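You operate a simulated robot arm through the tools that you are given. There is no shell and no other tool. Be economical: measure what you need, move in short steps, check, and stop when the job is done.

You are at the controls of a simulated two-armed robot. One attempt, no reset.

TASK
Tighten the picnic box's strap and put the box on the shelf.
Fine: free the buckle lever, hold the box by its handle while you draw the strap tight, lock the lever; the shelf is the one over the bench. Where these are worked on the way, their far stop is far enough and under half their travel is too little: buckle lever.

Only the result counts: the job must be done as asked and must still hold three seconds after the hand-in. Knocking over, shifting, dropping, spilling or breaking anything else fails it.

THE ROBOT
Two 7-joint arms with two-finger parallel grippers on one trunk, on a base that drives. Base frame: it is fixed to the floor where the robot stands at the start and does not move with it; the origin is under the middle of the robot, x ahead of it, y to its left, z up; the surface under the hand at the start is at about z = 80. Lengths are in cm, angles in rad, forces in N, time in s.
The left shoulder is at the start at [6, 14.3, 92.6], the right one opposite. With the tool pointing down near the work surface each hand reaches from about 32 to 74 cm from the robot's upright axis, wherever it stands, measured 20 degrees to its own side. Places, roughly: buckle lever [50, 0, 90]; shelf over the trestle bench [80, 40, 120]; strap pull [50, 10, 90]. Payload 1.57 kg a hand.
The tool frame of a hand sits at the grasp point between the pads (the TCP): z along the fingers, y along the line on which they close. The tips reach 3 cm beyond it. The gripper opens to 11 cm. The fingers are 2.4 cm wide and 1.2 cm thick; the gripper's body (4.8 by 11.2 cm) begins 7.8 cm behind the TCP.
Orientation is that of the tool frame in the base frame, as [roll, pitch, yaw] about the fixed x, y, z axes, in that order (R = Rz(yaw) Ry(pitch) Rx(roll)). With the fingers straight down and closing along the base's y, the tool's x points along the base's -x, its y along +y and its z along -z.

THE INTERFACE
- The arms move only by the tool arm_command. It takes "left_targets", "right_targets" or both (then of equal length, played together; a hand with none holds still); each is a list that holds one entry, the list of rows, each a list of 7 numbers: the turn, a rotation vector about the tool's x, y, z in rad, then the shift along the tool's x, y, z in cm, then the closure, from 0 (fully open) to 1 (shut). In form: [[[wx, wy, wz, tx, ty, tz, gripper], ...]]. A call has 1 to 12 rows; each row shifts and turns the commanded pose from where the row before left it, along the tool's axes as they then stand. Rows are played at 5 a second. More than 5 cm and 0.15 rad between two rows, or a gripper value outside its range, and nothing of the call is played. Where a pose cannot be reached the arm comes as near as it can. A force on the tool above 40 N (or 10 N above the force at the start of the call, whichever is more), or a blocked arm, ends the call early, and 0.2 s more pass. The fingers move at their own pace (about 4.5 cm/s each) and stop on an object; they squeeze with about 33 N. The grip force told is the motor's: it shows also when the fingers shut on nothing. Time passes only in rows, and 0.2 s behind the last, so rows that do not move let the fingers close. The reply holds the time, the measured pose of the TCP, the force on the tool along the base axes, the opening and the grip force, in the units named above and with some noise, with the torque about the TCP (base axes, N m) and any sound that the robot's microphone picked up, and new pictures: "show" is both (left out), scene, wrist or none (wrist: the cameras of the hands that moved).
- Cameras (640 x 400 px; columns grow to the right, rows downward): "scene" is now at [5.08, 1.92, 155.62]; the picture's right is [0.04, -1.00, 0.00], its down [-0.67, -0.02, -0.74] and it looks along [0.74, 0.03, -0.67] (base axes); focal length 257 px, centre (320, 200). "left" rides on the left gripper at [7, -1.6, -14.1] in its tool frame; the picture's right is [0.23, 0.97, 0.00], its down [-0.86, 0.20, -0.48] and it looks along [-0.47, 0.11, 0.88] (tool axes); focal length 222 px, centre (320, 200). "right" rides on the right gripper at [7, 1.6, -14.1] in its tool frame; the picture's right is [-0.23, 0.97, 0.00], its down [-0.86, -0.20, -0.48] and it looks along [-0.47, -0.11, 0.88] (tool axes); focal length 222 px, centre (320, 200).
- lift_body(by): slides the trunk up (or, below 0, down) by that many cm; the arms and the scene camera ride with it, the base frame stays. It gives what a move gives, with no picture.
- drive_base(legs): drives the robot by 1 to 6 legs, each [ahead, left, turn to the left] in cm, cm and rad, along the robot's own axes; the way and the turn of a leg run together, so that a leg with both is an arc; at most 150 cm and 3.142 rad a leg. The arms and the cameras ride along, it lands a little off, and it stops where it bumps. It gives what a move gives, and a new picture of the scene camera.
- turn_head(pan, tilt): turns the head with the scene camera to pan (to the left, within 1.501 rad either way) and tilt (down, from -0.506 to 1.204), counted from straight ahead of the robot. It gives what a move gives, and a new picture of the scene camera.
- locate(camera, pixels): for up to 12 pixels [column, row] of the newest picture of that camera ("zoom" is the newest enlarged one), the place [x, y, z] in the base frame of the surface seen there, good to about 0.3 cm, but the place of the scene camera against the robot may be out by one fixed shift of up to 2.5 cm in any direction. No time passes.
- inspect(camera, box): a new picture of the part [left, top, right, bottom] of that camera's present view, enlarged. No time passes.
- close_job(): hands the job in; it is judged then, once.

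Keep the steps short. Do not move on a guess: measure, check each grasp and each placing, and mend mistakes. In all there are 80 turns and 260 pictures (those below and enlarged ones count). Leave the grippers open and the arms clear of the work at the hand-in unless told otherwise, and finish with a single line.

The tools are called after ">>>" by a JSON object that holds its "api" and its "payload". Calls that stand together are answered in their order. arm_command: Moves the arms, as the interface text tells. Its arguments: {"type":"object","properties":{"left_targets":{"type":"array","items":{"type":"array","items":{"type":"array","items":{"type":"number"}}}},"right_targets":{"type":"array","items":{"type":"array","items":{"type":"array","items":{"type":"number"}}}},"show":{"type":"string","enum":["both","scene","wrist","none"]}},"required":[]} The other tools are called the same way: lift_body (by) slides the trunk up or down; drive_base (legs) drives the base; turn_head (pan, tilt) turns the head that bears the scene camera; locate (camera, pixels) gives the place of the surface under pixels of a picture; inspect (camera, box) takes an enlarged picture of a part of a camera's view; close_job () hands the job in.

At the start:

```text
clock: 0.0
left_ee_pos: [43.29, 31.84, 100.04]
left_tcp_rot: [3.141, 0.001, 3.141]
left_force: [0.2, 0.0, 1.1]
left_ft_torque: [0.01, 0.0, 0.01]
left_finger_gap: 11.01
left_grip_force: 0.0
right_ee_pos: [59.06, -19.11, 99.97]
right_tcp_rot: [3.141, 0.001, 3.14]
right_force: [-0.4, -0.1, -0.2]
right_ft_torque: [-0.01, -0.01, 0.02]
right_finger_gap: 10.99
right_grip_force: 0.0
trunk travel left (down, up): [-52.5, 6.5]
robot x, y, heading: [0.14, 0.02, 0.004]
head pan, tilt: [0.037, 0.731]
```

scene: 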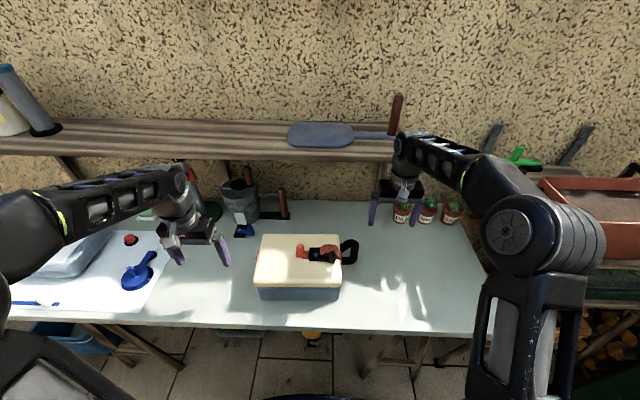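
right: 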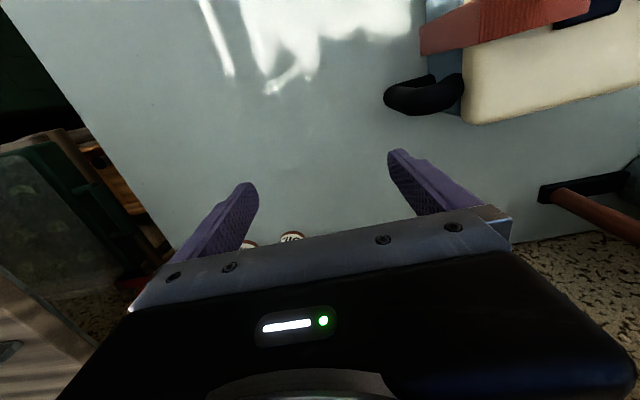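
left: 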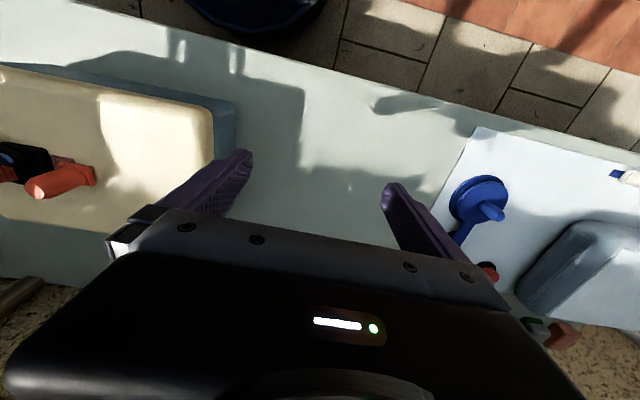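

I see the box near pixel (300,265) in the scene picture, with a buckle on top and a black handle at its right. I'll enlarge it first.

>>> {"api": "inspect", "payload": {"camera": "scene", "box": [240, 220, 370, 310]}}

>>> {"api": "inspect", "payload": {"camera": "left", "box": [0, 50, 240, 200]}}

>>> {"api": "inspect", "payload": {"camera": "right", "box": [370, 0, 640, 170]}}

>>> {"api": "locate", "payload": {"camera": "scene", "pixels": [[262, 236], [340, 238], [255, 285], [340, 290], [302, 251], [314, 255], [328, 250], [349, 250], [344, 263], [300, 330], [320, 135], [200, 145]]}}

```text
4.44 times, centred on (305, 265) of scene
```

zoom: 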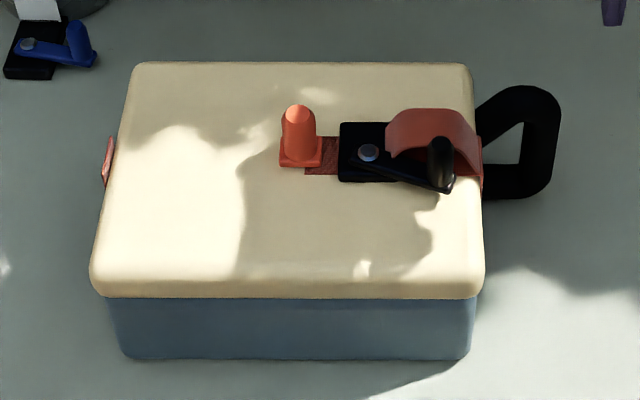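

```text
2.67 times, centred on (120, 125) of left
```

zoom: 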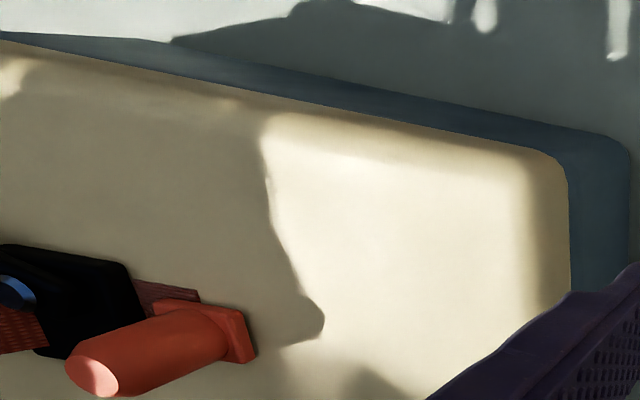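

```text
2.35 times, centred on (505, 85) of right
```

zoom: 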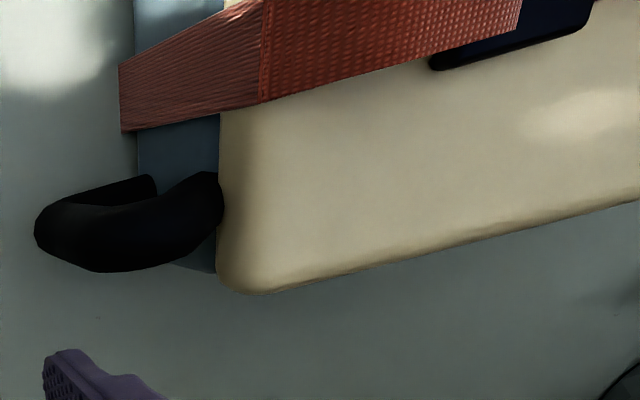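

```text
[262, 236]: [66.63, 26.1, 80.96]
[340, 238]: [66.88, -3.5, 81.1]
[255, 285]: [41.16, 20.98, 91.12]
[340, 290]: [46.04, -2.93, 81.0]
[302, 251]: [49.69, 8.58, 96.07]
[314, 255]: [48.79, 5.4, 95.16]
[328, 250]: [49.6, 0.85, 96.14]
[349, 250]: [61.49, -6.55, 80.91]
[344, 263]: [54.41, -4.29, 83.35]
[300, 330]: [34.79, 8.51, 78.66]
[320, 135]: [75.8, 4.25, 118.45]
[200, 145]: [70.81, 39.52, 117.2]
```

The tab (orange post) is at about y=8.5, and the buckle with the lever post is at about y=1. I'll enlarge the buckle more and measure its details.

>>> {"api": "inspect", "payload": {"camera": "scene", "box": [290, 230, 364, 276]}}

```text
8.65 times, centred on (327, 253) of scene
```

zoom: 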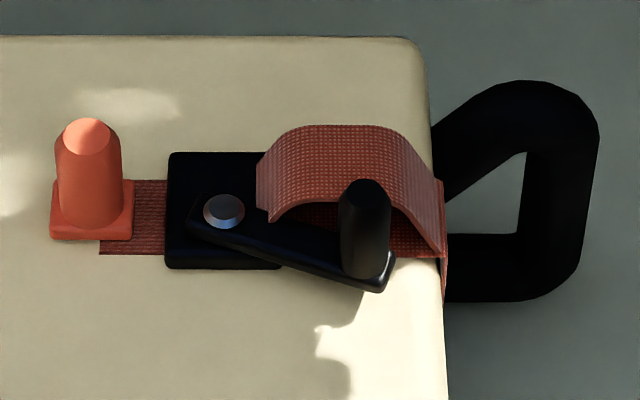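

>>> {"api": "locate", "payload": {"camera": "zoom", "pixels": [[88, 135], [90, 215], [75, 237], [225, 210], [365, 190], [360, 270], [385, 285], [170, 160], [180, 265], [545, 100], [565, 200], [545, 280]]}}

>>> {"api": "locate", "payload": {"camera": "zoom", "pixels": [[590, 180], [520, 190], [470, 170], [480, 240], [500, 290], [340, 140], [400, 50], [440, 380], [20, 60], [20, 300]]}}

>>> {"api": "locate", "payload": {"camera": "right", "pixels": [[395, 98], [420, 105], [455, 90], [430, 80], [475, 110], [467, 60], [600, 15]]}}

>>> {"api": "locate", "payload": {"camera": "left", "pixels": [[35, 187], [90, 176], [75, 180], [5, 160], [210, 110], [190, 210], [235, 105]]}}

```text
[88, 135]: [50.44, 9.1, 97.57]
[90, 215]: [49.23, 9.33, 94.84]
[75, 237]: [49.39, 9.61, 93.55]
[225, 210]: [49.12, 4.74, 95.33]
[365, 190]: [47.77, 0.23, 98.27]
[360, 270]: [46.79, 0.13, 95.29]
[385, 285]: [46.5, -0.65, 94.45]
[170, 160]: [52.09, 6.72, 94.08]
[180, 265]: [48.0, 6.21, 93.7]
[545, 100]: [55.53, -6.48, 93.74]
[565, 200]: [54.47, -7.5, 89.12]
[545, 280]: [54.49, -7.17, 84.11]
```

```text
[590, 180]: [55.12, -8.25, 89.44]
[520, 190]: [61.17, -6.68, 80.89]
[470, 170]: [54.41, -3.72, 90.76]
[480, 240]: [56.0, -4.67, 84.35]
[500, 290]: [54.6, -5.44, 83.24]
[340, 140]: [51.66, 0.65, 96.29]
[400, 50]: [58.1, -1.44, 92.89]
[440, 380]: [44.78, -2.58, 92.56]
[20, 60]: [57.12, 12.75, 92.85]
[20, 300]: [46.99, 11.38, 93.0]
```

```text
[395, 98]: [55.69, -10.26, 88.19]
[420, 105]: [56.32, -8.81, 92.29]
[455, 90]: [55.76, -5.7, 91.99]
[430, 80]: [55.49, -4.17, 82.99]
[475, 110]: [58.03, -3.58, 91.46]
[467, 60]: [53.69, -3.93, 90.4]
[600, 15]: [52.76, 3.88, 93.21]
```

```text
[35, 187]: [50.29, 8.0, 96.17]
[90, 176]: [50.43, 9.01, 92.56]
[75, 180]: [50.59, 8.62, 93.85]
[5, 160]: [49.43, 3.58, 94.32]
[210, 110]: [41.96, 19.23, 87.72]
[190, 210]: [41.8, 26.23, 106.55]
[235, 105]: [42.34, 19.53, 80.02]
```

The scene camera reads about (+1,−1,−1.2) cm off from the wrist cameras. My plan is for the right hand to hold the handle's outer bar from the right and above, closing along x, while the left hand works the lever and tab. First I'll turn both hands in place.

>>> {"api": "arm_command", "payload": {"right_targets": [[[0, 0, 0.1428, 0, 0, 0, 0.3], [0, 0, 0.1428, 0, 0, 0, 0.3], [0, 0, 0.1428, 0, 0, 0, 0.3], [0, 0, 0.1428, 0, 0, 0, 0.3], [0, 0, 0.1428, 0, 0, 0, 0.3], [0, 0, 0.1428, 0, 0, 0, 0.3], [0, 0, 0.1428, 0, 0, 0, 0.3], [0, 0, 0.1428, 0, 0, 0, 0.3], [0, 0, 0.1428, 0, 0, 0, 0.3], [0, 0, 0.1428, 0, 0, 0, 0.3], [0, 0, 0.1428, 0, 0, 0, 0.3]]], "left_targets": [[[0, 0, -0.1428, 0, 0, 0, 0.3], [0, 0, -0.1428, 0, 0, 0, 0.3], [0, 0, -0.1428, 0, 0, 0, 0.3], [0, 0, -0.1428, 0, 0, 0, 0.3], [0, 0, -0.1428, 0, 0, 0, 0.3], [0, 0, -0.1428, 0, 0, 0, 0.3], [0, 0, -0.1428, 0, 0, 0, 0.3], [0, 0, -0.1428, 0, 0, 0, 0.3], [0, 0, -0.1428, 0, 0, 0, 0.3], [0, 0, -0.1428, 0, 0, 0, 0.3], [0, 0, -0.1428, 0, 0, 0, 0.3]]]}}

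>>> {"api": "arm_command", "payload": {"right_targets": [[[0, 0.131, 0, 0, 0, 0, 0.3], [0, 0.131, 0, 0, 0, 0, 0.3], [0, 0.131, 0, 0, 0, 0, 0.3], [0, 0.131, 0, 0, 0, 0, 0.3], [0, 0.131, 0, 0, 0, 0, 0.3], [0, 0.131, 0, 0, 0, 0, 0.3]]]}}

```text
clock: 2.4
left_ee_pos: [43.32, 32.04, 100.08]
left_tcp_rot: [3.141, 0.0, -1.568]
left_force: [-0.5, -0.8, 0.8]
left_ft_torque: [-0.02, 0.02, -0.02]
left_finger_gap: 7.71
left_grip_force: 0.1
right_ee_pos: [58.92, -19.0, 100.0]
right_tcp_rot: [3.141, 0.0, 1.569]
right_force: [0.1, -0.3, -0.5]
right_ft_torque: [0.01, -0.03, 0.02]
right_finger_gap: 7.68
right_grip_force: 0.1
trunk travel left (down, up): [-52.5, 6.5]
robot x, y, heading: [0.01, 0.17, -0.002]
head pan, tilt: [0.037, 0.731]
```

scene: 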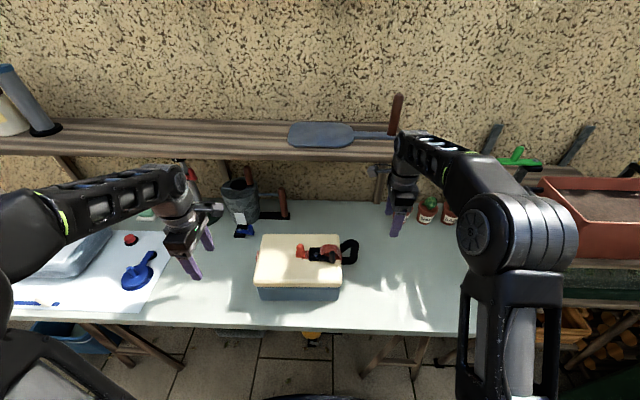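
right: 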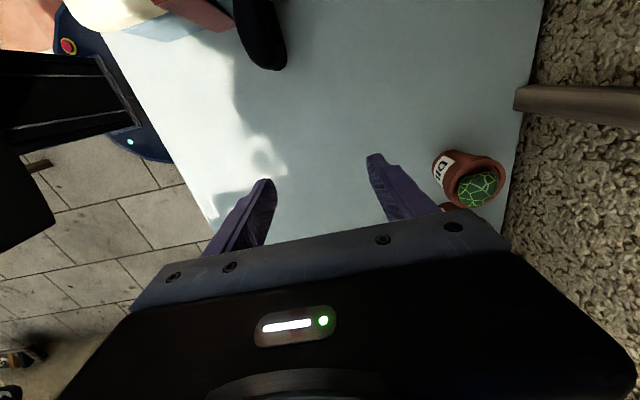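
left: 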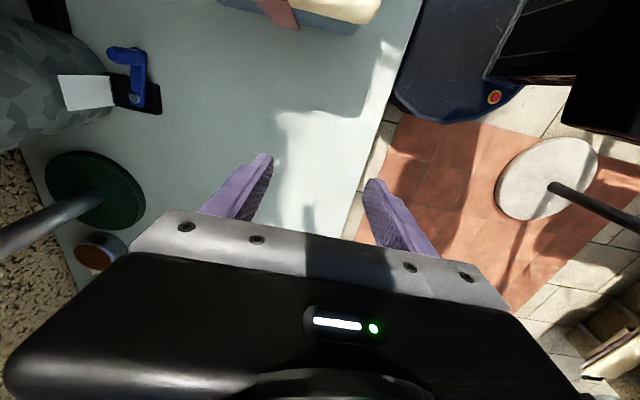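

```text
clock: 3.8
left_ee_pos: [43.22, 31.92, 100.06]
left_tcp_rot: [-3.14, -0.002, -1.573]
left_force: [-0.3, 0.3, 0.9]
left_ft_torque: [-0.01, 0.02, 0.0]
left_finger_gap: 7.7
left_grip_force: 0.2
right_ee_pos: [59.1, -19.2, 99.98]
right_tcp_rot: [3.141, -0.788, 1.571]
right_force: [0.2, -0.8, 0.4]
right_ft_torque: [0.02, 0.01, 0.01]
right_finger_gap: 7.71
right_grip_force: 0.2
trunk travel left (down, up): [-52.5, 6.5]
robot x, y, heading: [0.19, 0.03, 0.002]
head pan, tilt: [0.037, 0.731]
```

scene: 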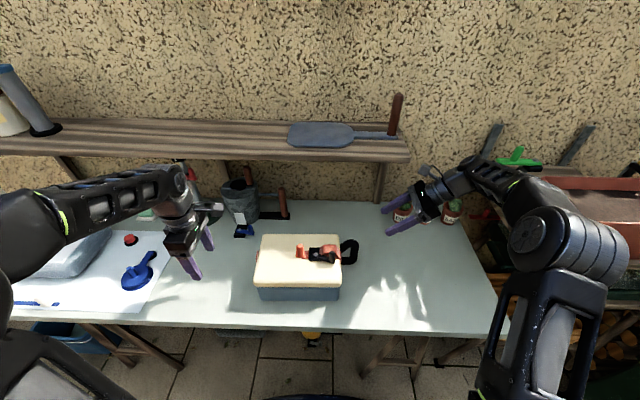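
right: 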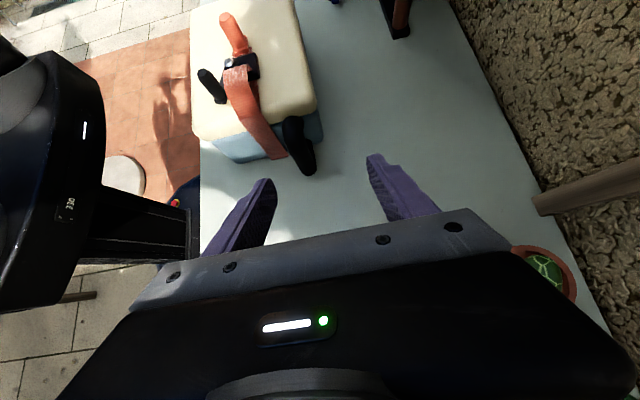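

The right wrist camera now sees the whole box top, with the handle around (298,140) and the buckle around (240,75). I'll measure there.

>>> {"api": "inspect", "payload": {"camera": "right", "box": [180, 0, 340, 180]}}

>>> {"api": "locate", "payload": {"camera": "right", "pixels": [[303, 170], [298, 150], [292, 122], [288, 145], [310, 150], [205, 74], [218, 100], [228, 62], [225, 18], [238, 50], [196, 130], [315, 108]]}}

```text
2.22 times, centred on (260, 90) of right
```

zoom: 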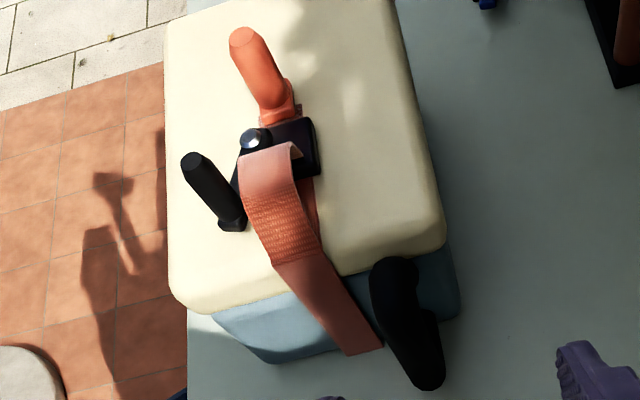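

```text
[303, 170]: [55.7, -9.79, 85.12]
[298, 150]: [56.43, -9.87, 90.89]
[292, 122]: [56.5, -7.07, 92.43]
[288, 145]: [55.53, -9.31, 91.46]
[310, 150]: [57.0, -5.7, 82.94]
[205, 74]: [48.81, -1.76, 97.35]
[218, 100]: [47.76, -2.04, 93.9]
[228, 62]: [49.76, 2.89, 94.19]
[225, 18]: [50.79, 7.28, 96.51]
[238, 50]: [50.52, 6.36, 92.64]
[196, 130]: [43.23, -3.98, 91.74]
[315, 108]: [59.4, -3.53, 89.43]
```

The handle's outer bar is at about x=56.2, y=−9, z 84–92. I'll advance the right hand along its approach axis, stopping short first.

>>> {"api": "arm_command", "payload": {"right_targets": [[[0, 0, 0, -0.3, -2.9, 2, 0.3], [0, 0, 0, 0, 0, 4, 0.3], [0, 0, 0, 0, 0, 3, 0.3], [0, 0, 0, 0, 0, 0, 0.3]]]}}

```text
clock: 4.8
left_ee_pos: [43.29, 31.94, 99.99]
left_tcp_rot: [3.141, 0.0, -1.571]
left_force: [0.1, -0.2, 0.0]
left_ft_torque: [0.02, 0.01, -0.01]
left_finger_gap: 7.71
left_grip_force: 0.1
right_ee_pos: [56.23, -12.87, 93.66]
right_tcp_rot: [3.141, -0.787, 1.57]
right_force: [-0.1, 0.8, 0.7]
right_ft_torque: [0.02, -0.01, -0.02]
right_finger_gap: 7.71
right_grip_force: 0.0
trunk travel left (down, up): [-52.5, 6.5]
robot x, y, heading: [0.17, 0.14, -0.002]
head pan, tilt: [0.037, 0.731]
```

scene: 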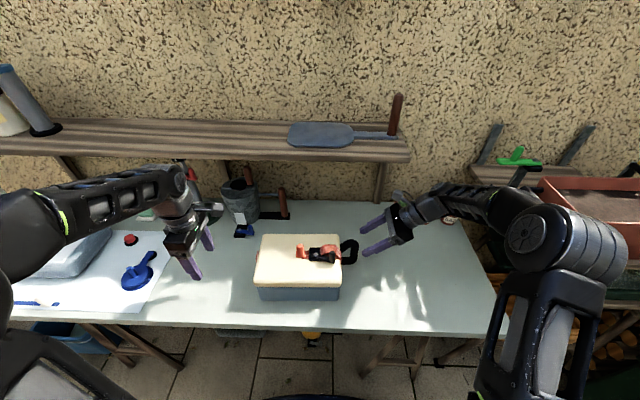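
right: 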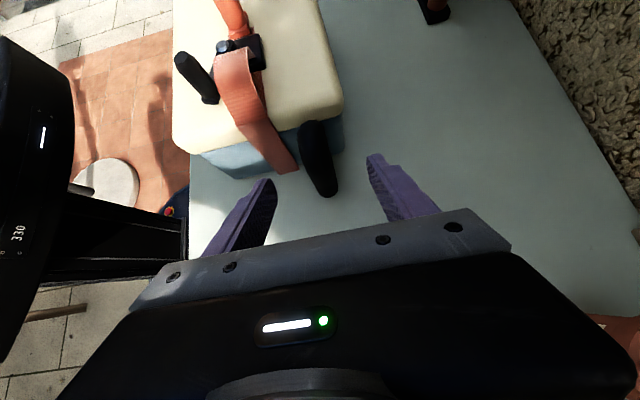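

The handle at (318,160) is centred between the fingers. I'll advance 6 cm and then close gently.

>>> {"api": "arm_command", "payload": {"right_targets": [[[0, 0, 0, 0, 0, 3, 0.3], [0, 0, 0, 0, 0, 3, 0.3], [0, 0, 0, 0, 0, 0, 0.3]]]}}

>>> {"api": "locate", "payload": {"camera": "right", "pixels": [[318, 160]]}}

```text
clock: 5.6
left_ee_pos: [43.24, 32.13, 100.04]
left_tcp_rot: [-3.14, 0.0, -1.571]
left_force: [0.0, 0.2, -0.2]
left_ft_torque: [-0.03, 0.02, -0.01]
left_finger_gap: 7.7
left_grip_force: 0.1
right_ee_pos: [56.1, -8.63, 89.3]
right_tcp_rot: [3.141, -0.788, 1.572]
right_force: [0.5, -0.2, 0.5]
right_ft_torque: [0.0, -0.01, 0.03]
right_finger_gap: 7.7
right_grip_force: 0.0
trunk travel left (down, up): [-52.5, 6.5]
robot x, y, heading: [0.38, 0.4, 0.002]
head pan, tilt: [0.037, 0.731]
```

scene: 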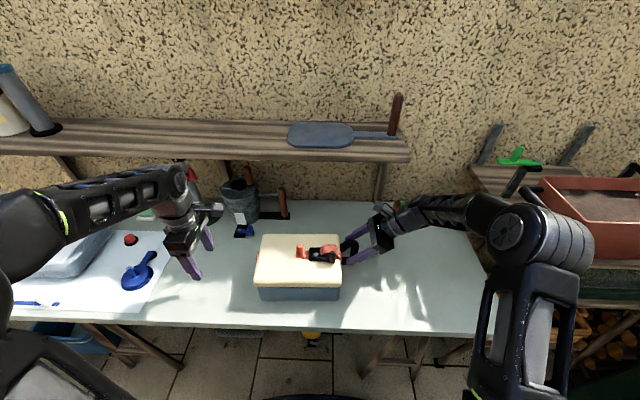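
right: 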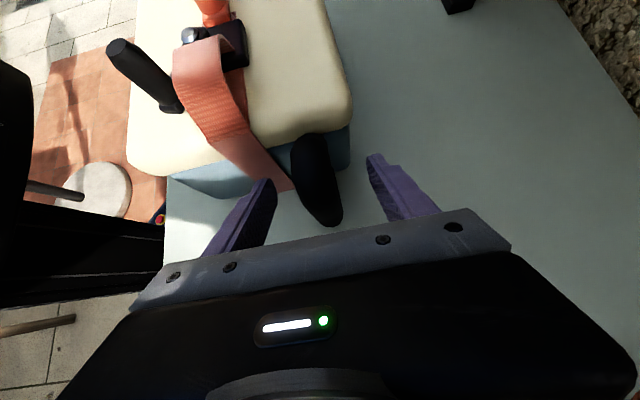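

```text
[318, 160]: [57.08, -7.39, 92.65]
```

The handle is between the pads. Closing now.

>>> {"api": "arm_command", "payload": {"right_targets": [[[0, 0, 0, 0, 0, 0, 1], [0, 0, 0, 0, 0, 0, 1], [0, 0, 0, 0, 0, 0, 1], [0, 0, 0, 0, 0, 0, 1], [0, 0, 0, 0, 0, 0, 1]]]}}

```text
clock: 6.8
left_ee_pos: [43.23, 32.08, 99.93]
left_tcp_rot: [3.141, 0.0, -1.571]
left_force: [-0.1, 0.0, -0.1]
left_ft_torque: [-0.03, -0.02, -0.06]
left_finger_gap: 7.7
left_grip_force: 0.1
right_ee_pos: [56.07, -8.71, 89.22]
right_tcp_rot: [3.141, -0.788, 1.571]
right_force: [-0.2, 0.4, -0.2]
right_ft_torque: [0.09, -0.23, -0.15]
right_finger_gap: 2.53
right_grip_force: 31.9
trunk travel left (down, up): [-52.5, 6.5]
robot x, y, heading: [-0.16, 0.35, 0.002]
head pan, tilt: [0.037, 0.731]
```

scene: 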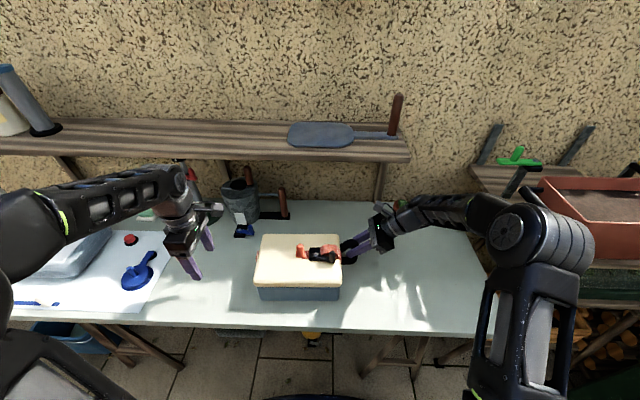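
right: 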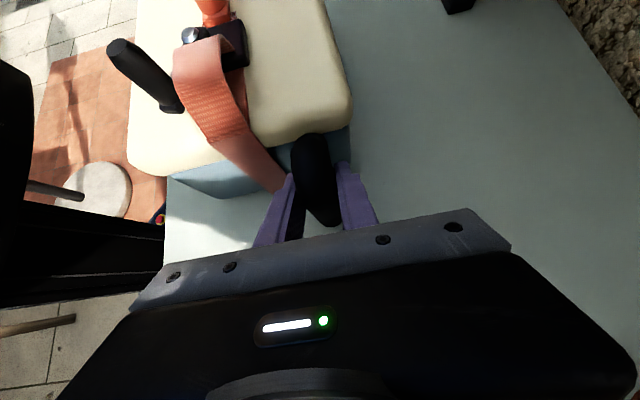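

The handle is held (gap 2.53, force 32). Next I'll remeasure the lever and tab in the right camera.

>>> {"api": "inspect", "payload": {"camera": "right", "box": [90, 0, 290, 125]}}

>>> {"api": "locate", "payload": {"camera": "zoom", "pixels": [[75, 135], [105, 155], [160, 190], [270, 345], [295, 350], [320, 110], [395, 35], [440, 100], [430, 200]]}}

```text
3.20 times, centred on (190, 62) of right
```

zoom: 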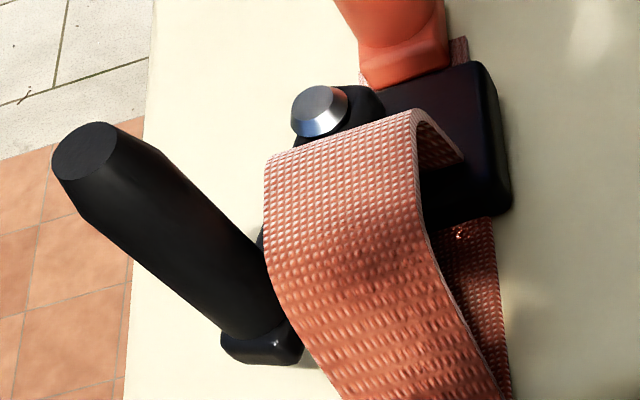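

```text
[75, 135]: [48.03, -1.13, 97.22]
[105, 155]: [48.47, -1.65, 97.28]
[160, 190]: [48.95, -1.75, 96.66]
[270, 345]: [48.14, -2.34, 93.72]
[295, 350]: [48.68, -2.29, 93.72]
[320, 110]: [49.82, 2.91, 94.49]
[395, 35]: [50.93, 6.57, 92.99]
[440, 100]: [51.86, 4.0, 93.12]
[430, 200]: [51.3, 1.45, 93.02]
```

The post is centred at about (48.2, −1.6), top z 97.3, and the pivot is at (49.9, 3.1). I'll bring the left hand above it, turned along the lever's tangent.

>>> {"api": "arm_command", "payload": {"left_targets": [[[0, 0, 0, 4.2, -0.62, -0.62, 0.6], [0, 0, 0, 4.2, -0.62, -0.62, 0.6], [0, 0, 0, 4.2, -0.62, -0.62, 0.6], [0, 0, 0, 4.2, -0.62, -0.62, 0.6], [0, 0, 0, 4.2, -0.62, -0.62, 0.6], [0, 0, 0, 4.2, -0.62, -0.62, 0.6], [0, 0, 0, 4.2, -0.62, -0.62, 0.6], [0, 0, 0, 4.2, -0.62, -0.62, 0.6], [0, 0, 0.117, 0, 0, 0, 0.6], [0, 0, 0.117, 0, 0, 0, 0.6], [0, 0, 0.117, 0, 0, 0, 0.6], [0, 0, 0, 0, 0, 0, 0.6]]]}}

```text
clock: 9.4
left_ee_pos: [48.12, -1.71, 104.89]
left_tcp_rot: [3.141, 0.0, -1.924]
left_force: [-1.2, 0.9, -0.5]
left_ft_torque: [0.0, 0.03, 0.03]
left_finger_gap: 4.42
left_grip_force: 0.1
right_ee_pos: [56.0, -8.49, 89.31]
right_tcp_rot: [3.141, -0.786, 1.57]
right_force: [0.5, -0.4, 0.8]
right_ft_torque: [-0.16, 0.39, 0.06]
right_finger_gap: 2.55
right_grip_force: 32.9
trunk travel left (down, up): [-52.5, 6.5]
robot x, y, heading: [-0.0, -0.16, 0.002]
head pan, tilt: [0.037, 0.731]
```

scene: 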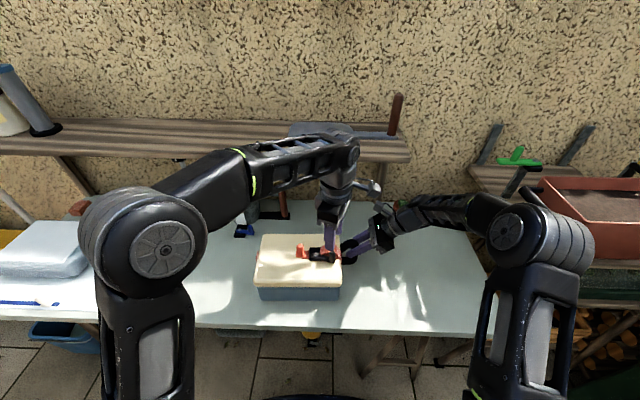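
left: 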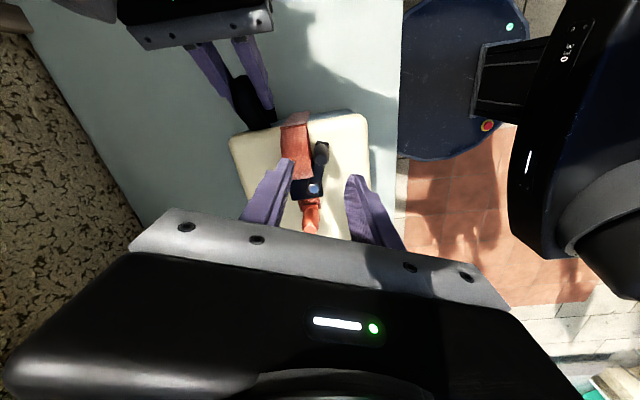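

>>> {"api": "inspect", "payload": {"camera": "left", "box": [240, 100, 400, 250]}}

>>> {"api": "locate", "payload": {"camera": "left", "pixels": [[322, 148], [317, 165], [325, 160], [314, 187], [308, 220], [297, 120], [289, 160]]}}

```text
2.67 times, centred on (320, 175) of left
```

zoom: 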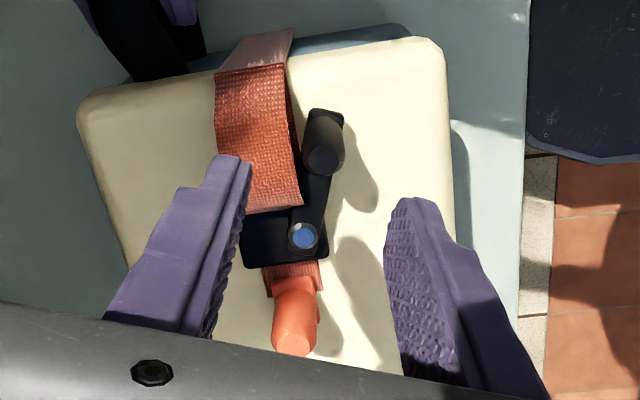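

```text
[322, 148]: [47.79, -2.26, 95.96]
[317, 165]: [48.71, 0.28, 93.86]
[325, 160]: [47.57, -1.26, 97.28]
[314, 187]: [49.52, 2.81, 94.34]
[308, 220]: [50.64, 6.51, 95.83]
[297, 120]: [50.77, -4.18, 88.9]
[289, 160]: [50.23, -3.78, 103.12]
```

The post (320,150) lies centred ahead of the fingers. I'll narrow the gap to about 3 cm and descend to TCP z≈97.4.

>>> {"api": "arm_command", "payload": {"left_targets": [[[0, 0, 0, 0, 0.25, 0, 0.73], [0, 0, 0, 0, 0, 3, 0.73], [0, 0, 0, 0, 0, 2.5, 0.73], [0, 0, 0, 0, 0, 2, 0.73], [0, 0, 0, 0, 0, 0, 0.73]]]}}

>>> {"api": "inspect", "payload": {"camera": "left", "box": [240, 80, 400, 230]}}

>>> {"api": "inspect", "payload": {"camera": "right", "box": [60, 0, 320, 163]}}

```text
clock: 10.6
left_ee_pos: [48.03, -1.43, 97.33]
left_tcp_rot: [-3.141, 0.001, -1.922]
left_force: [0.8, -0.3, 0.8]
left_ft_torque: [0.04, -0.03, 0.02]
left_finger_gap: 2.98
left_grip_force: 0.1
right_ee_pos: [56.22, -8.66, 89.37]
right_tcp_rot: [-3.141, -0.787, 1.571]
right_force: [0.1, -1.1, 0.8]
right_ft_torque: [-0.14, 0.34, 0.11]
right_finger_gap: 2.54
right_grip_force: 33.3
trunk travel left (down, up): [-52.5, 6.5]
robot x, y, heading: [-0.13, 0.3, 0.0]
head pan, tilt: [0.037, 0.731]
```

scene: 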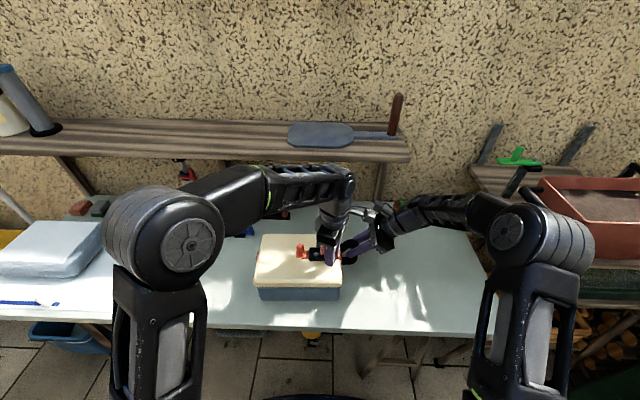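
left: 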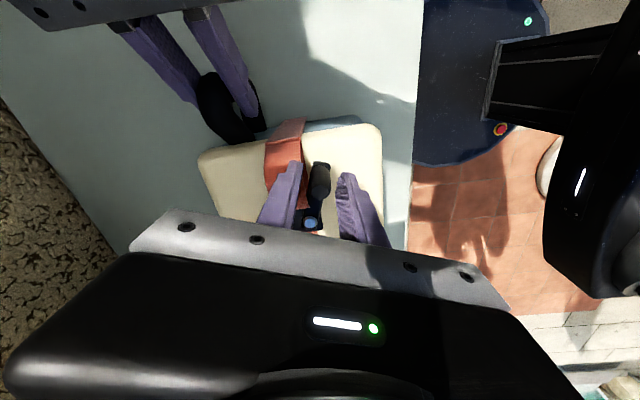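

```text
2.67 times, centred on (320, 155) of left
```

zoom: 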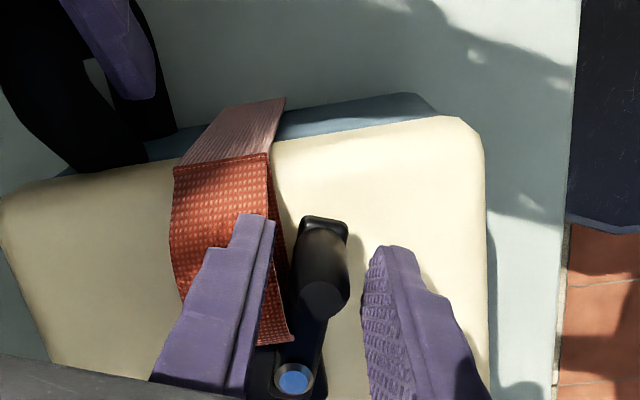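

```text
2.45 times, centred on (190, 82) of right
```

zoom: 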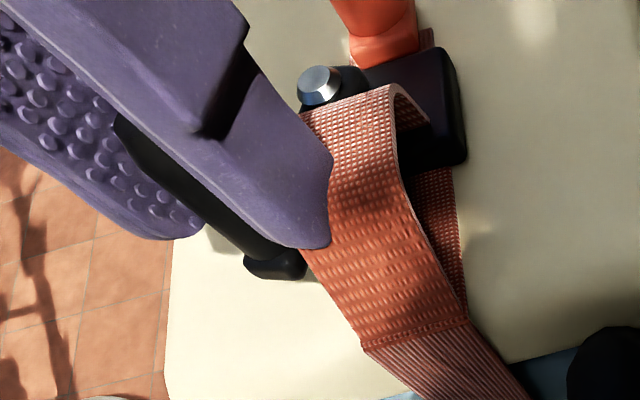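

The post sits between the pads. I'll grip it and try a short arc (0.24 rad) toward −x about the pivot, watching the force.

>>> {"api": "arm_command", "payload": {"left_targets": [[[0, 0, 0, 0, 0, 0, 1], [0, 0, 0, 0, 0, 0, 1], [0, 0, 0, 0, 0, 0, 1]]], "show": "wrist"}}

>>> {"api": "arm_command", "payload": {"left_targets": [[[0, 0, 0.12, 0, 0.57, 0, 1], [0, 0, 0.12, 0, 0.57, 0, 1], [0, 0, 0, 0, 0, 0, 1]]], "show": "wrist"}}

```text
clock: 11.4
left_ee_pos: [48.12, -1.38, 97.22]
left_tcp_rot: [-3.139, 0.001, -1.922]
left_force: [-0.1, -0.1, -0.1]
left_ft_torque: [-0.13, -0.43, 0.03]
left_finger_gap: 1.57
left_grip_force: 30.9
right_ee_pos: [56.21, -8.63, 89.22]
right_tcp_rot: [3.141, -0.787, 1.572]
right_force: [0.2, -0.9, 1.8]
right_ft_torque: [-0.2, 0.35, 0.08]
right_finger_gap: 2.53
right_grip_force: 33.4
trunk travel left (down, up): [-52.5, 6.5]
robot x, y, heading: [0.17, -0.3, -0.005]
head pan, tilt: [0.037, 0.731]
```

left: 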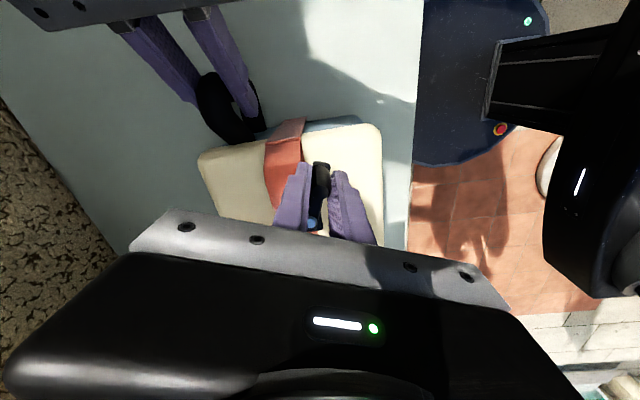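

```text
clock: 12.2
left_ee_pos: [46.9, -1.07, 97.26]
left_tcp_rot: [3.141, 0.0, -2.165]
left_force: [0.5, 1.9, -3.3]
left_ft_torque: [-0.31, -0.25, 0.08]
left_finger_gap: 1.6
left_grip_force: 31.7
right_ee_pos: [56.18, -8.63, 89.28]
right_tcp_rot: [-3.14, -0.787, 1.57]
right_force: [0.0, -3.1, 4.1]
right_ft_torque: [0.32, 0.75, 0.2]
right_finger_gap: 2.53
right_grip_force: 32.9
trunk travel left (down, up): [-52.5, 6.5]
robot x, y, heading: [-0.05, -0.08, 0.001]
head pan, tilt: [0.037, 0.731]
```

left: 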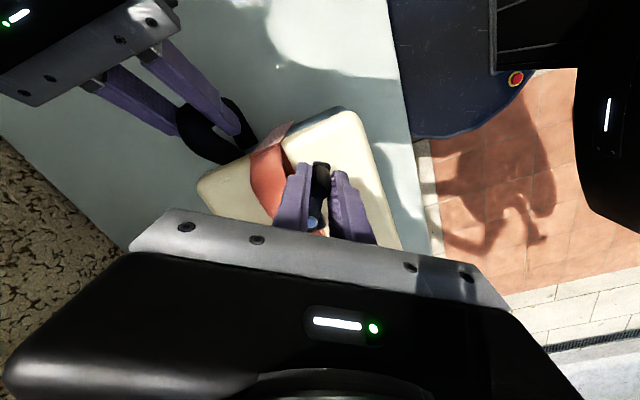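

The lever swings freely with low force. I'll continue 4 more steps.

>>> {"api": "arm_command", "payload": {"left_targets": [[[0, 0, 0.12, -0.04, 0.58, 0, 1], [0, 0, 0.12, -0.04, 0.58, 0, 1], [0, 0, 0.12, -0.04, 0.58, 0, 1], [0, 0, 0.12, -0.04, 0.58, 0, 1], [0, 0, 0, 0, 0, 0, 1]]], "show": "wrist"}}

>>> {"api": "inspect", "payload": {"camera": "left", "box": [240, 80, 400, 250]}}

>>> {"api": "inspect", "payload": {"camera": "right", "box": [60, 0, 320, 163]}}

```text
clock: 13.4
left_ee_pos: [45.38, 0.49, 97.21]
left_tcp_rot: [-3.141, -0.001, -2.645]
left_force: [-1.3, -0.7, -9.3]
left_ft_torque: [0.23, 0.68, -0.01]
left_finger_gap: 1.55
left_grip_force: 31.6
right_ee_pos: [56.21, -8.62, 89.26]
right_tcp_rot: [3.141, -0.788, 1.572]
right_force: [1.0, 0.5, 8.6]
right_ft_torque: [0.02, 0.62, -0.24]
right_finger_gap: 2.54
right_grip_force: 32.9
trunk travel left (down, up): [-52.5, 6.5]
robot x, y, heading: [-0.16, 0.18, 0.001]
head pan, tilt: [0.037, 0.731]
```

left: 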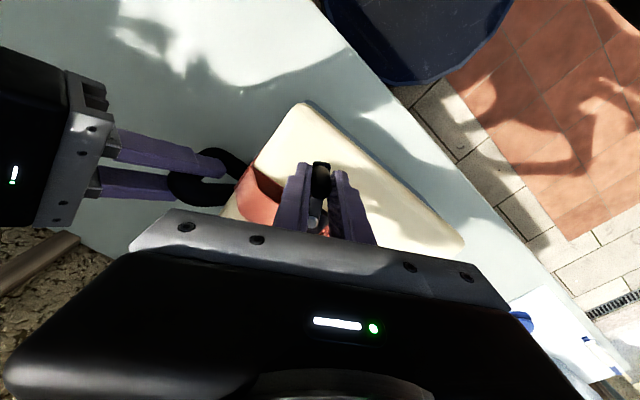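

```text
2.35 times, centred on (320, 165) of left
```

zoom: 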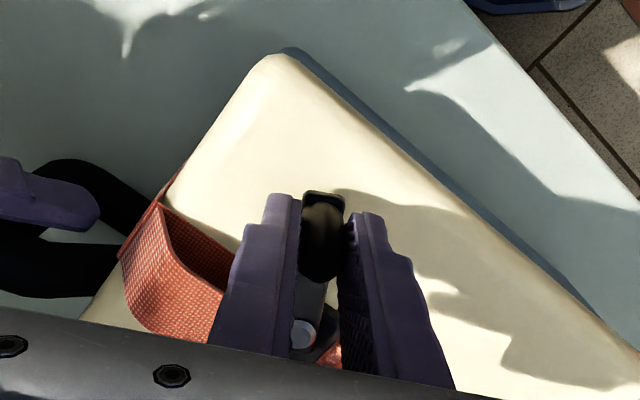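

```text
2.45 times, centred on (190, 82) of right
```

zoom: 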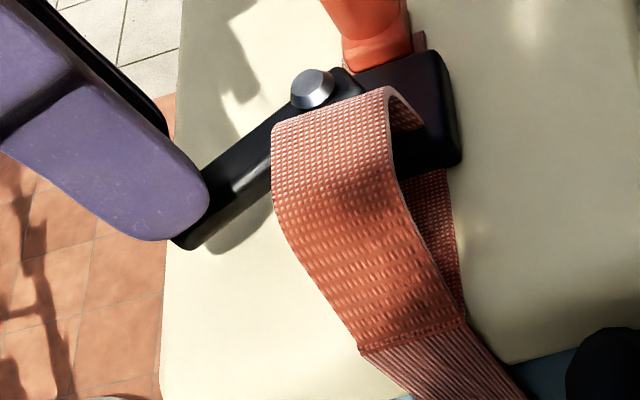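

Still free. The vertical coupling is −9 N, so I'll ease down slightly and go on.

>>> {"api": "arm_command", "payload": {"left_targets": [[[0, 0, 0.12, -0.04, 0.58, 0.15, 1], [0, 0, 0.12, -0.04, 0.58, 0, 1], [0, 0, 0.12, -0.04, 0.58, 0, 1], [0, 0, 0, 0, 0, 0, 1]]], "show": "wrist"}}

>>> {"api": "inspect", "payload": {"camera": "right", "box": [60, 0, 320, 163]}}

```text
clock: 14.4
left_ee_pos: [44.83, 2.2, 97.37]
left_tcp_rot: [3.14, 0.003, -3.005]
left_force: [-2.8, -1.5, -1.1]
left_ft_torque: [0.5, -0.25, -0.07]
left_finger_gap: 1.58
left_grip_force: 31.4
right_ee_pos: [56.11, -8.53, 89.29]
right_tcp_rot: [3.141, -0.787, 1.572]
right_force: [1.5, 2.6, 3.5]
right_ft_torque: [0.59, 0.52, -0.1]
right_finger_gap: 2.56
right_grip_force: 33.2
trunk travel left (down, up): [-52.5, 6.5]
robot x, y, heading: [-0.16, -0.11, 0.002]
head pan, tilt: [0.037, 0.731]
```

left: 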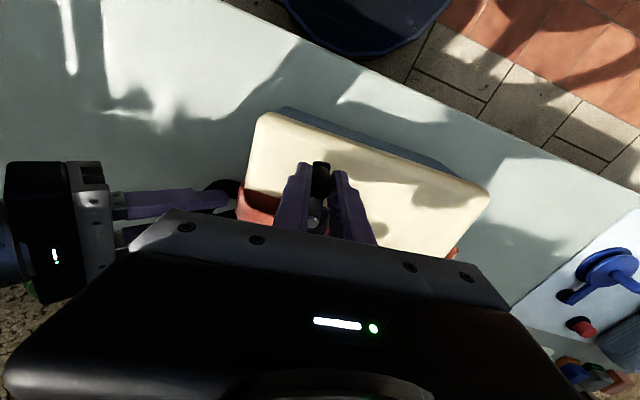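

```text
2.45 times, centred on (190, 82) of right
```

zoom: 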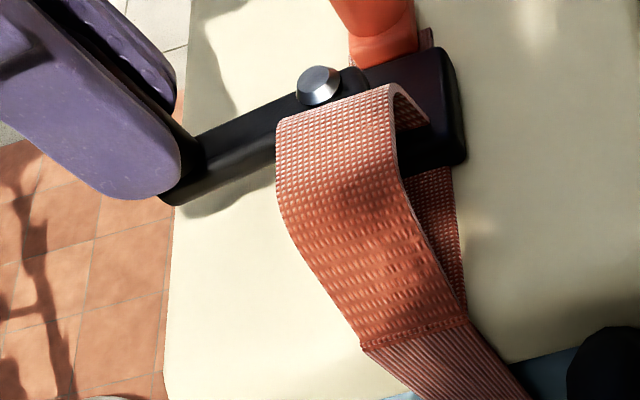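

>>> {"api": "arm_command", "payload": {"left_targets": [[[0, 0, 0.12, 0, 0.58, 0, 1], [0, 0, 0.12, 0, 0.58, 0, 1], [0, 0, 0.12, 0, 0.58, 0, 1], [0, 0, 0, 0, 0, 0, 1]]], "show": "wrist"}}

>>> {"api": "inspect", "payload": {"camera": "right", "box": [60, 0, 320, 163]}}

```text
clock: 15.4
left_ee_pos: [44.93, 3.76, 97.44]
left_tcp_rot: [-3.139, 0.007, 2.918]
left_force: [16.4, -18.1, -3.6]
left_ft_torque: [-0.25, -0.3, -0.01]
left_finger_gap: 1.59
left_grip_force: 31.6
right_ee_pos: [55.96, -8.26, 89.24]
right_tcp_rot: [-3.137, -0.791, 1.576]
right_force: [-16.3, 19.6, 4.2]
right_ft_torque: [-0.25, -0.48, -0.11]
right_finger_gap: 2.57
right_grip_force: 32.7
trunk travel left (down, up): [-52.5, 6.5]
robot x, y, heading: [-0.25, -0.12, 0.003]
head pan, tilt: [0.037, 0.731]
```

left: 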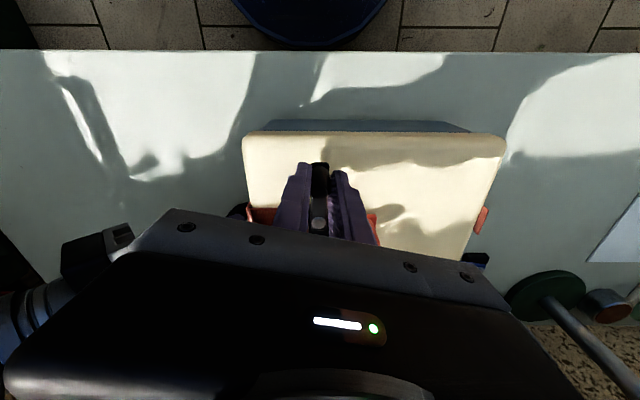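

```text
2.45 times, centred on (190, 82) of right
```

zoom: 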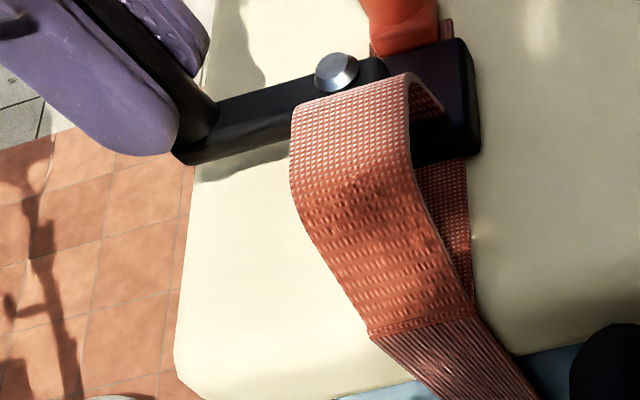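

The lever is at its far stop: force −18 N in y, pointing straight along −x. I'll release it and lift off.

>>> {"api": "arm_command", "payload": {"left_targets": [[[0, 0, 0, 0, -0.4, 0, 1], [0, 0, 0, 0, 0, 0, 0.65], [0, 0, 0, 0, 0, 0, 0.65], [0, 0, 0, 0, 0, -4, 0.65], [0, 0, 0, 0, 0, -4, 0.65], [0, 0, 0.112, 0, 0, 0, 0.65], [0, 0, 0.112, 0, 0, 0, 0.65], [0, 0, 0, 0, 0, 0, 0.65]]], "show": "both"}}

>>> {"api": "inspect", "payload": {"camera": "right", "box": [60, 0, 320, 163]}}

>>> {"api": "inspect", "payload": {"camera": "left", "box": [200, 100, 440, 250]}}

```text
clock: 17.2
left_ee_pos: [44.75, 3.7, 105.07]
left_tcp_rot: [-3.142, -0.001, 2.696]
left_force: [0.3, -0.6, 0.1]
left_ft_torque: [-0.04, 0.0, 0.0]
left_finger_gap: 3.85
left_grip_force: 0.1
right_ee_pos: [56.09, -8.61, 89.18]
right_tcp_rot: [3.14, -0.788, 1.571]
right_force: [0.2, -1.6, -0.5]
right_ft_torque: [-0.23, -0.45, -0.08]
right_finger_gap: 2.56
right_grip_force: 33.0
trunk travel left (down, up): [-52.5, 6.5]
robot x, y, heading: [-0.03, -0.06, 0.003]
head pan, tilt: [0.037, 0.731]
```

scene: 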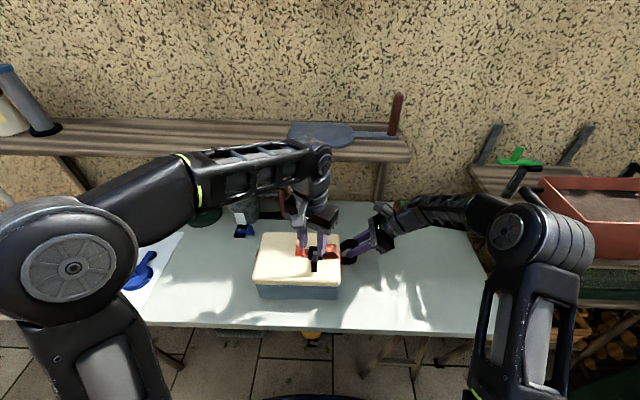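
left: 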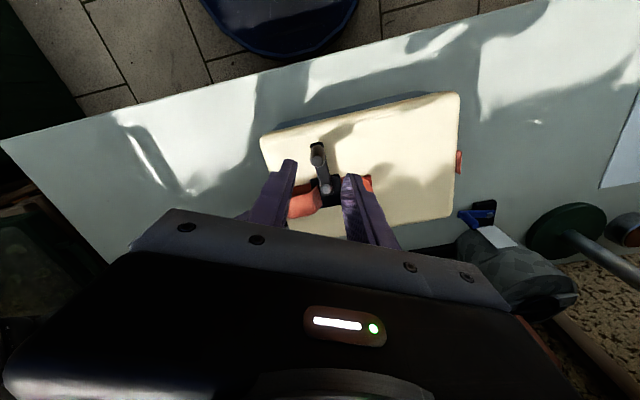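

```text
2.45 times, centred on (190, 82) of right
```

zoom: 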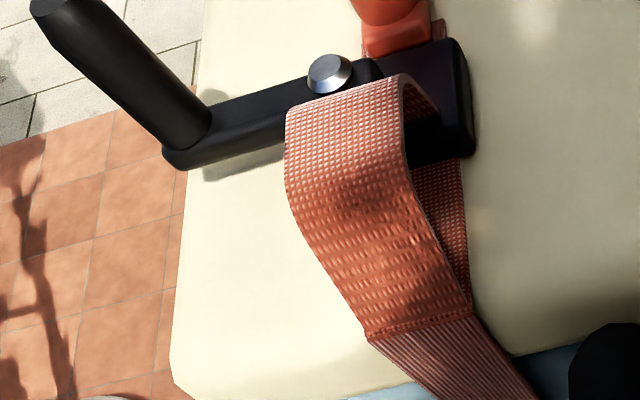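

```text
2.67 times, centred on (320, 175) of left
```

zoom: 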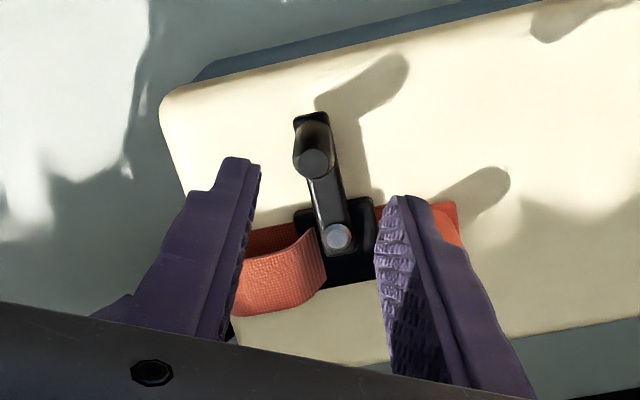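

The lever is freed and pointing along −x. I'll turn the left hand square (closing along y) and move above the tab at about (50.8, 7.4).

>>> {"api": "arm_command", "payload": {"left_targets": [[[0, 0, -0.148, 0, 0, 0, 0.65], [0, 0, -0.148, 0, 0, 0, 0.65], [0, 0, -0.148, 0, 0, 0, 0.65], [0, 0, 0, -3, 1.8, 0, 0.65], [0, 0, 0, -3, 1.8, 0, 0.65], [0, 0, 0, 0, 0, 0, 0.65]]], "show": "wrist"}}

>>> {"api": "inspect", "payload": {"camera": "left", "box": [220, 80, 420, 230]}}

>>> {"api": "inspect", "payload": {"camera": "scene", "box": [290, 220, 364, 276]}}

```text
clock: 18.6
left_ee_pos: [50.7, 7.28, 104.97]
left_tcp_rot: [3.141, -0.002, 3.14]
left_force: [-0.5, -0.4, -0.2]
left_ft_torque: [-0.04, -0.02, -0.01]
left_finger_gap: 3.88
left_grip_force: 0.1
right_ee_pos: [56.05, -8.54, 89.29]
right_tcp_rot: [3.14, -0.786, 1.569]
right_force: [0.6, 0.2, -0.1]
right_ft_torque: [0.12, -0.26, -0.01]
right_finger_gap: 2.56
right_grip_force: 33.1
trunk travel left (down, up): [-52.5, 6.5]
robot x, y, heading: [-0.29, -0.06, -0.002]
head pan, tilt: [0.037, 0.731]
```

left: 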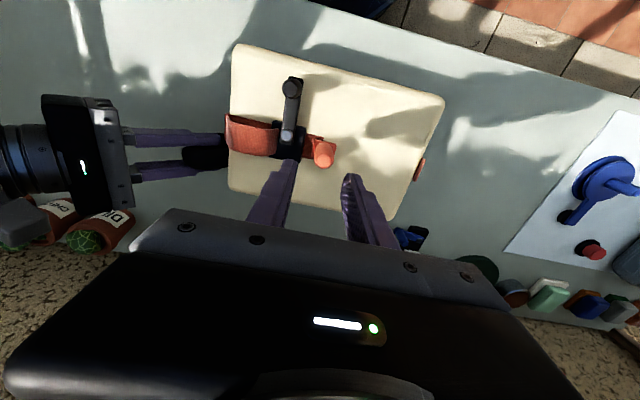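

```text
2.67 times, centred on (320, 155) of left
```

zoom: 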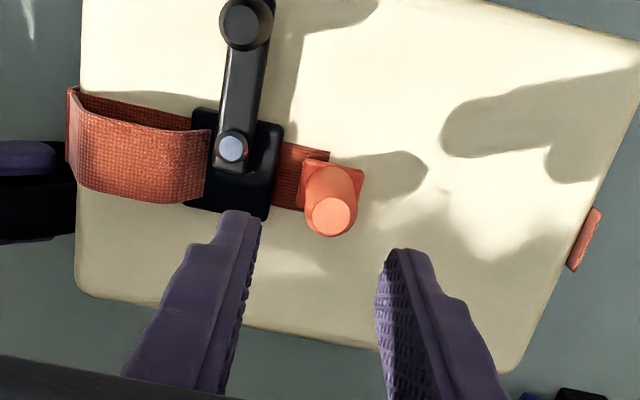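

```text
7.14 times, centred on (327, 248) of scene
```

zoom: 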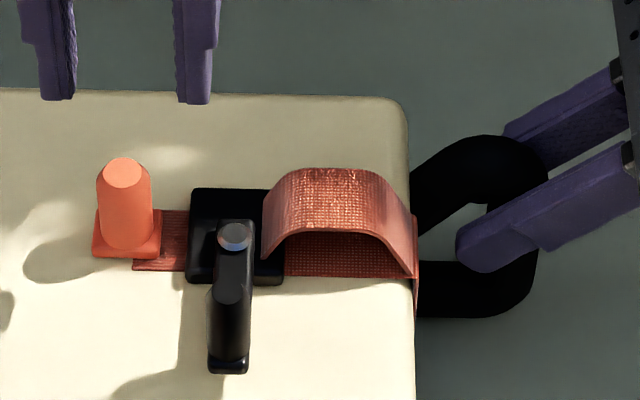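

>>> {"api": "locate", "payload": {"camera": "left", "pixels": [[324, 160], [318, 145], [328, 142], [311, 140], [302, 140], [287, 135], [292, 85], [420, 170], [440, 100], [236, 48]]}}

```text
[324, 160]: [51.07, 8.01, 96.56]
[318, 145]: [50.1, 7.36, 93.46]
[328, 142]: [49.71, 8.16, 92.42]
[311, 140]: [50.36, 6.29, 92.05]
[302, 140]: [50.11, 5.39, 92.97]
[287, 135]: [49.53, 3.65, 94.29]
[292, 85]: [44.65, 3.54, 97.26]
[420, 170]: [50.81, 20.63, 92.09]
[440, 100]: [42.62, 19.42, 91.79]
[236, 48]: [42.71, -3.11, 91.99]
```

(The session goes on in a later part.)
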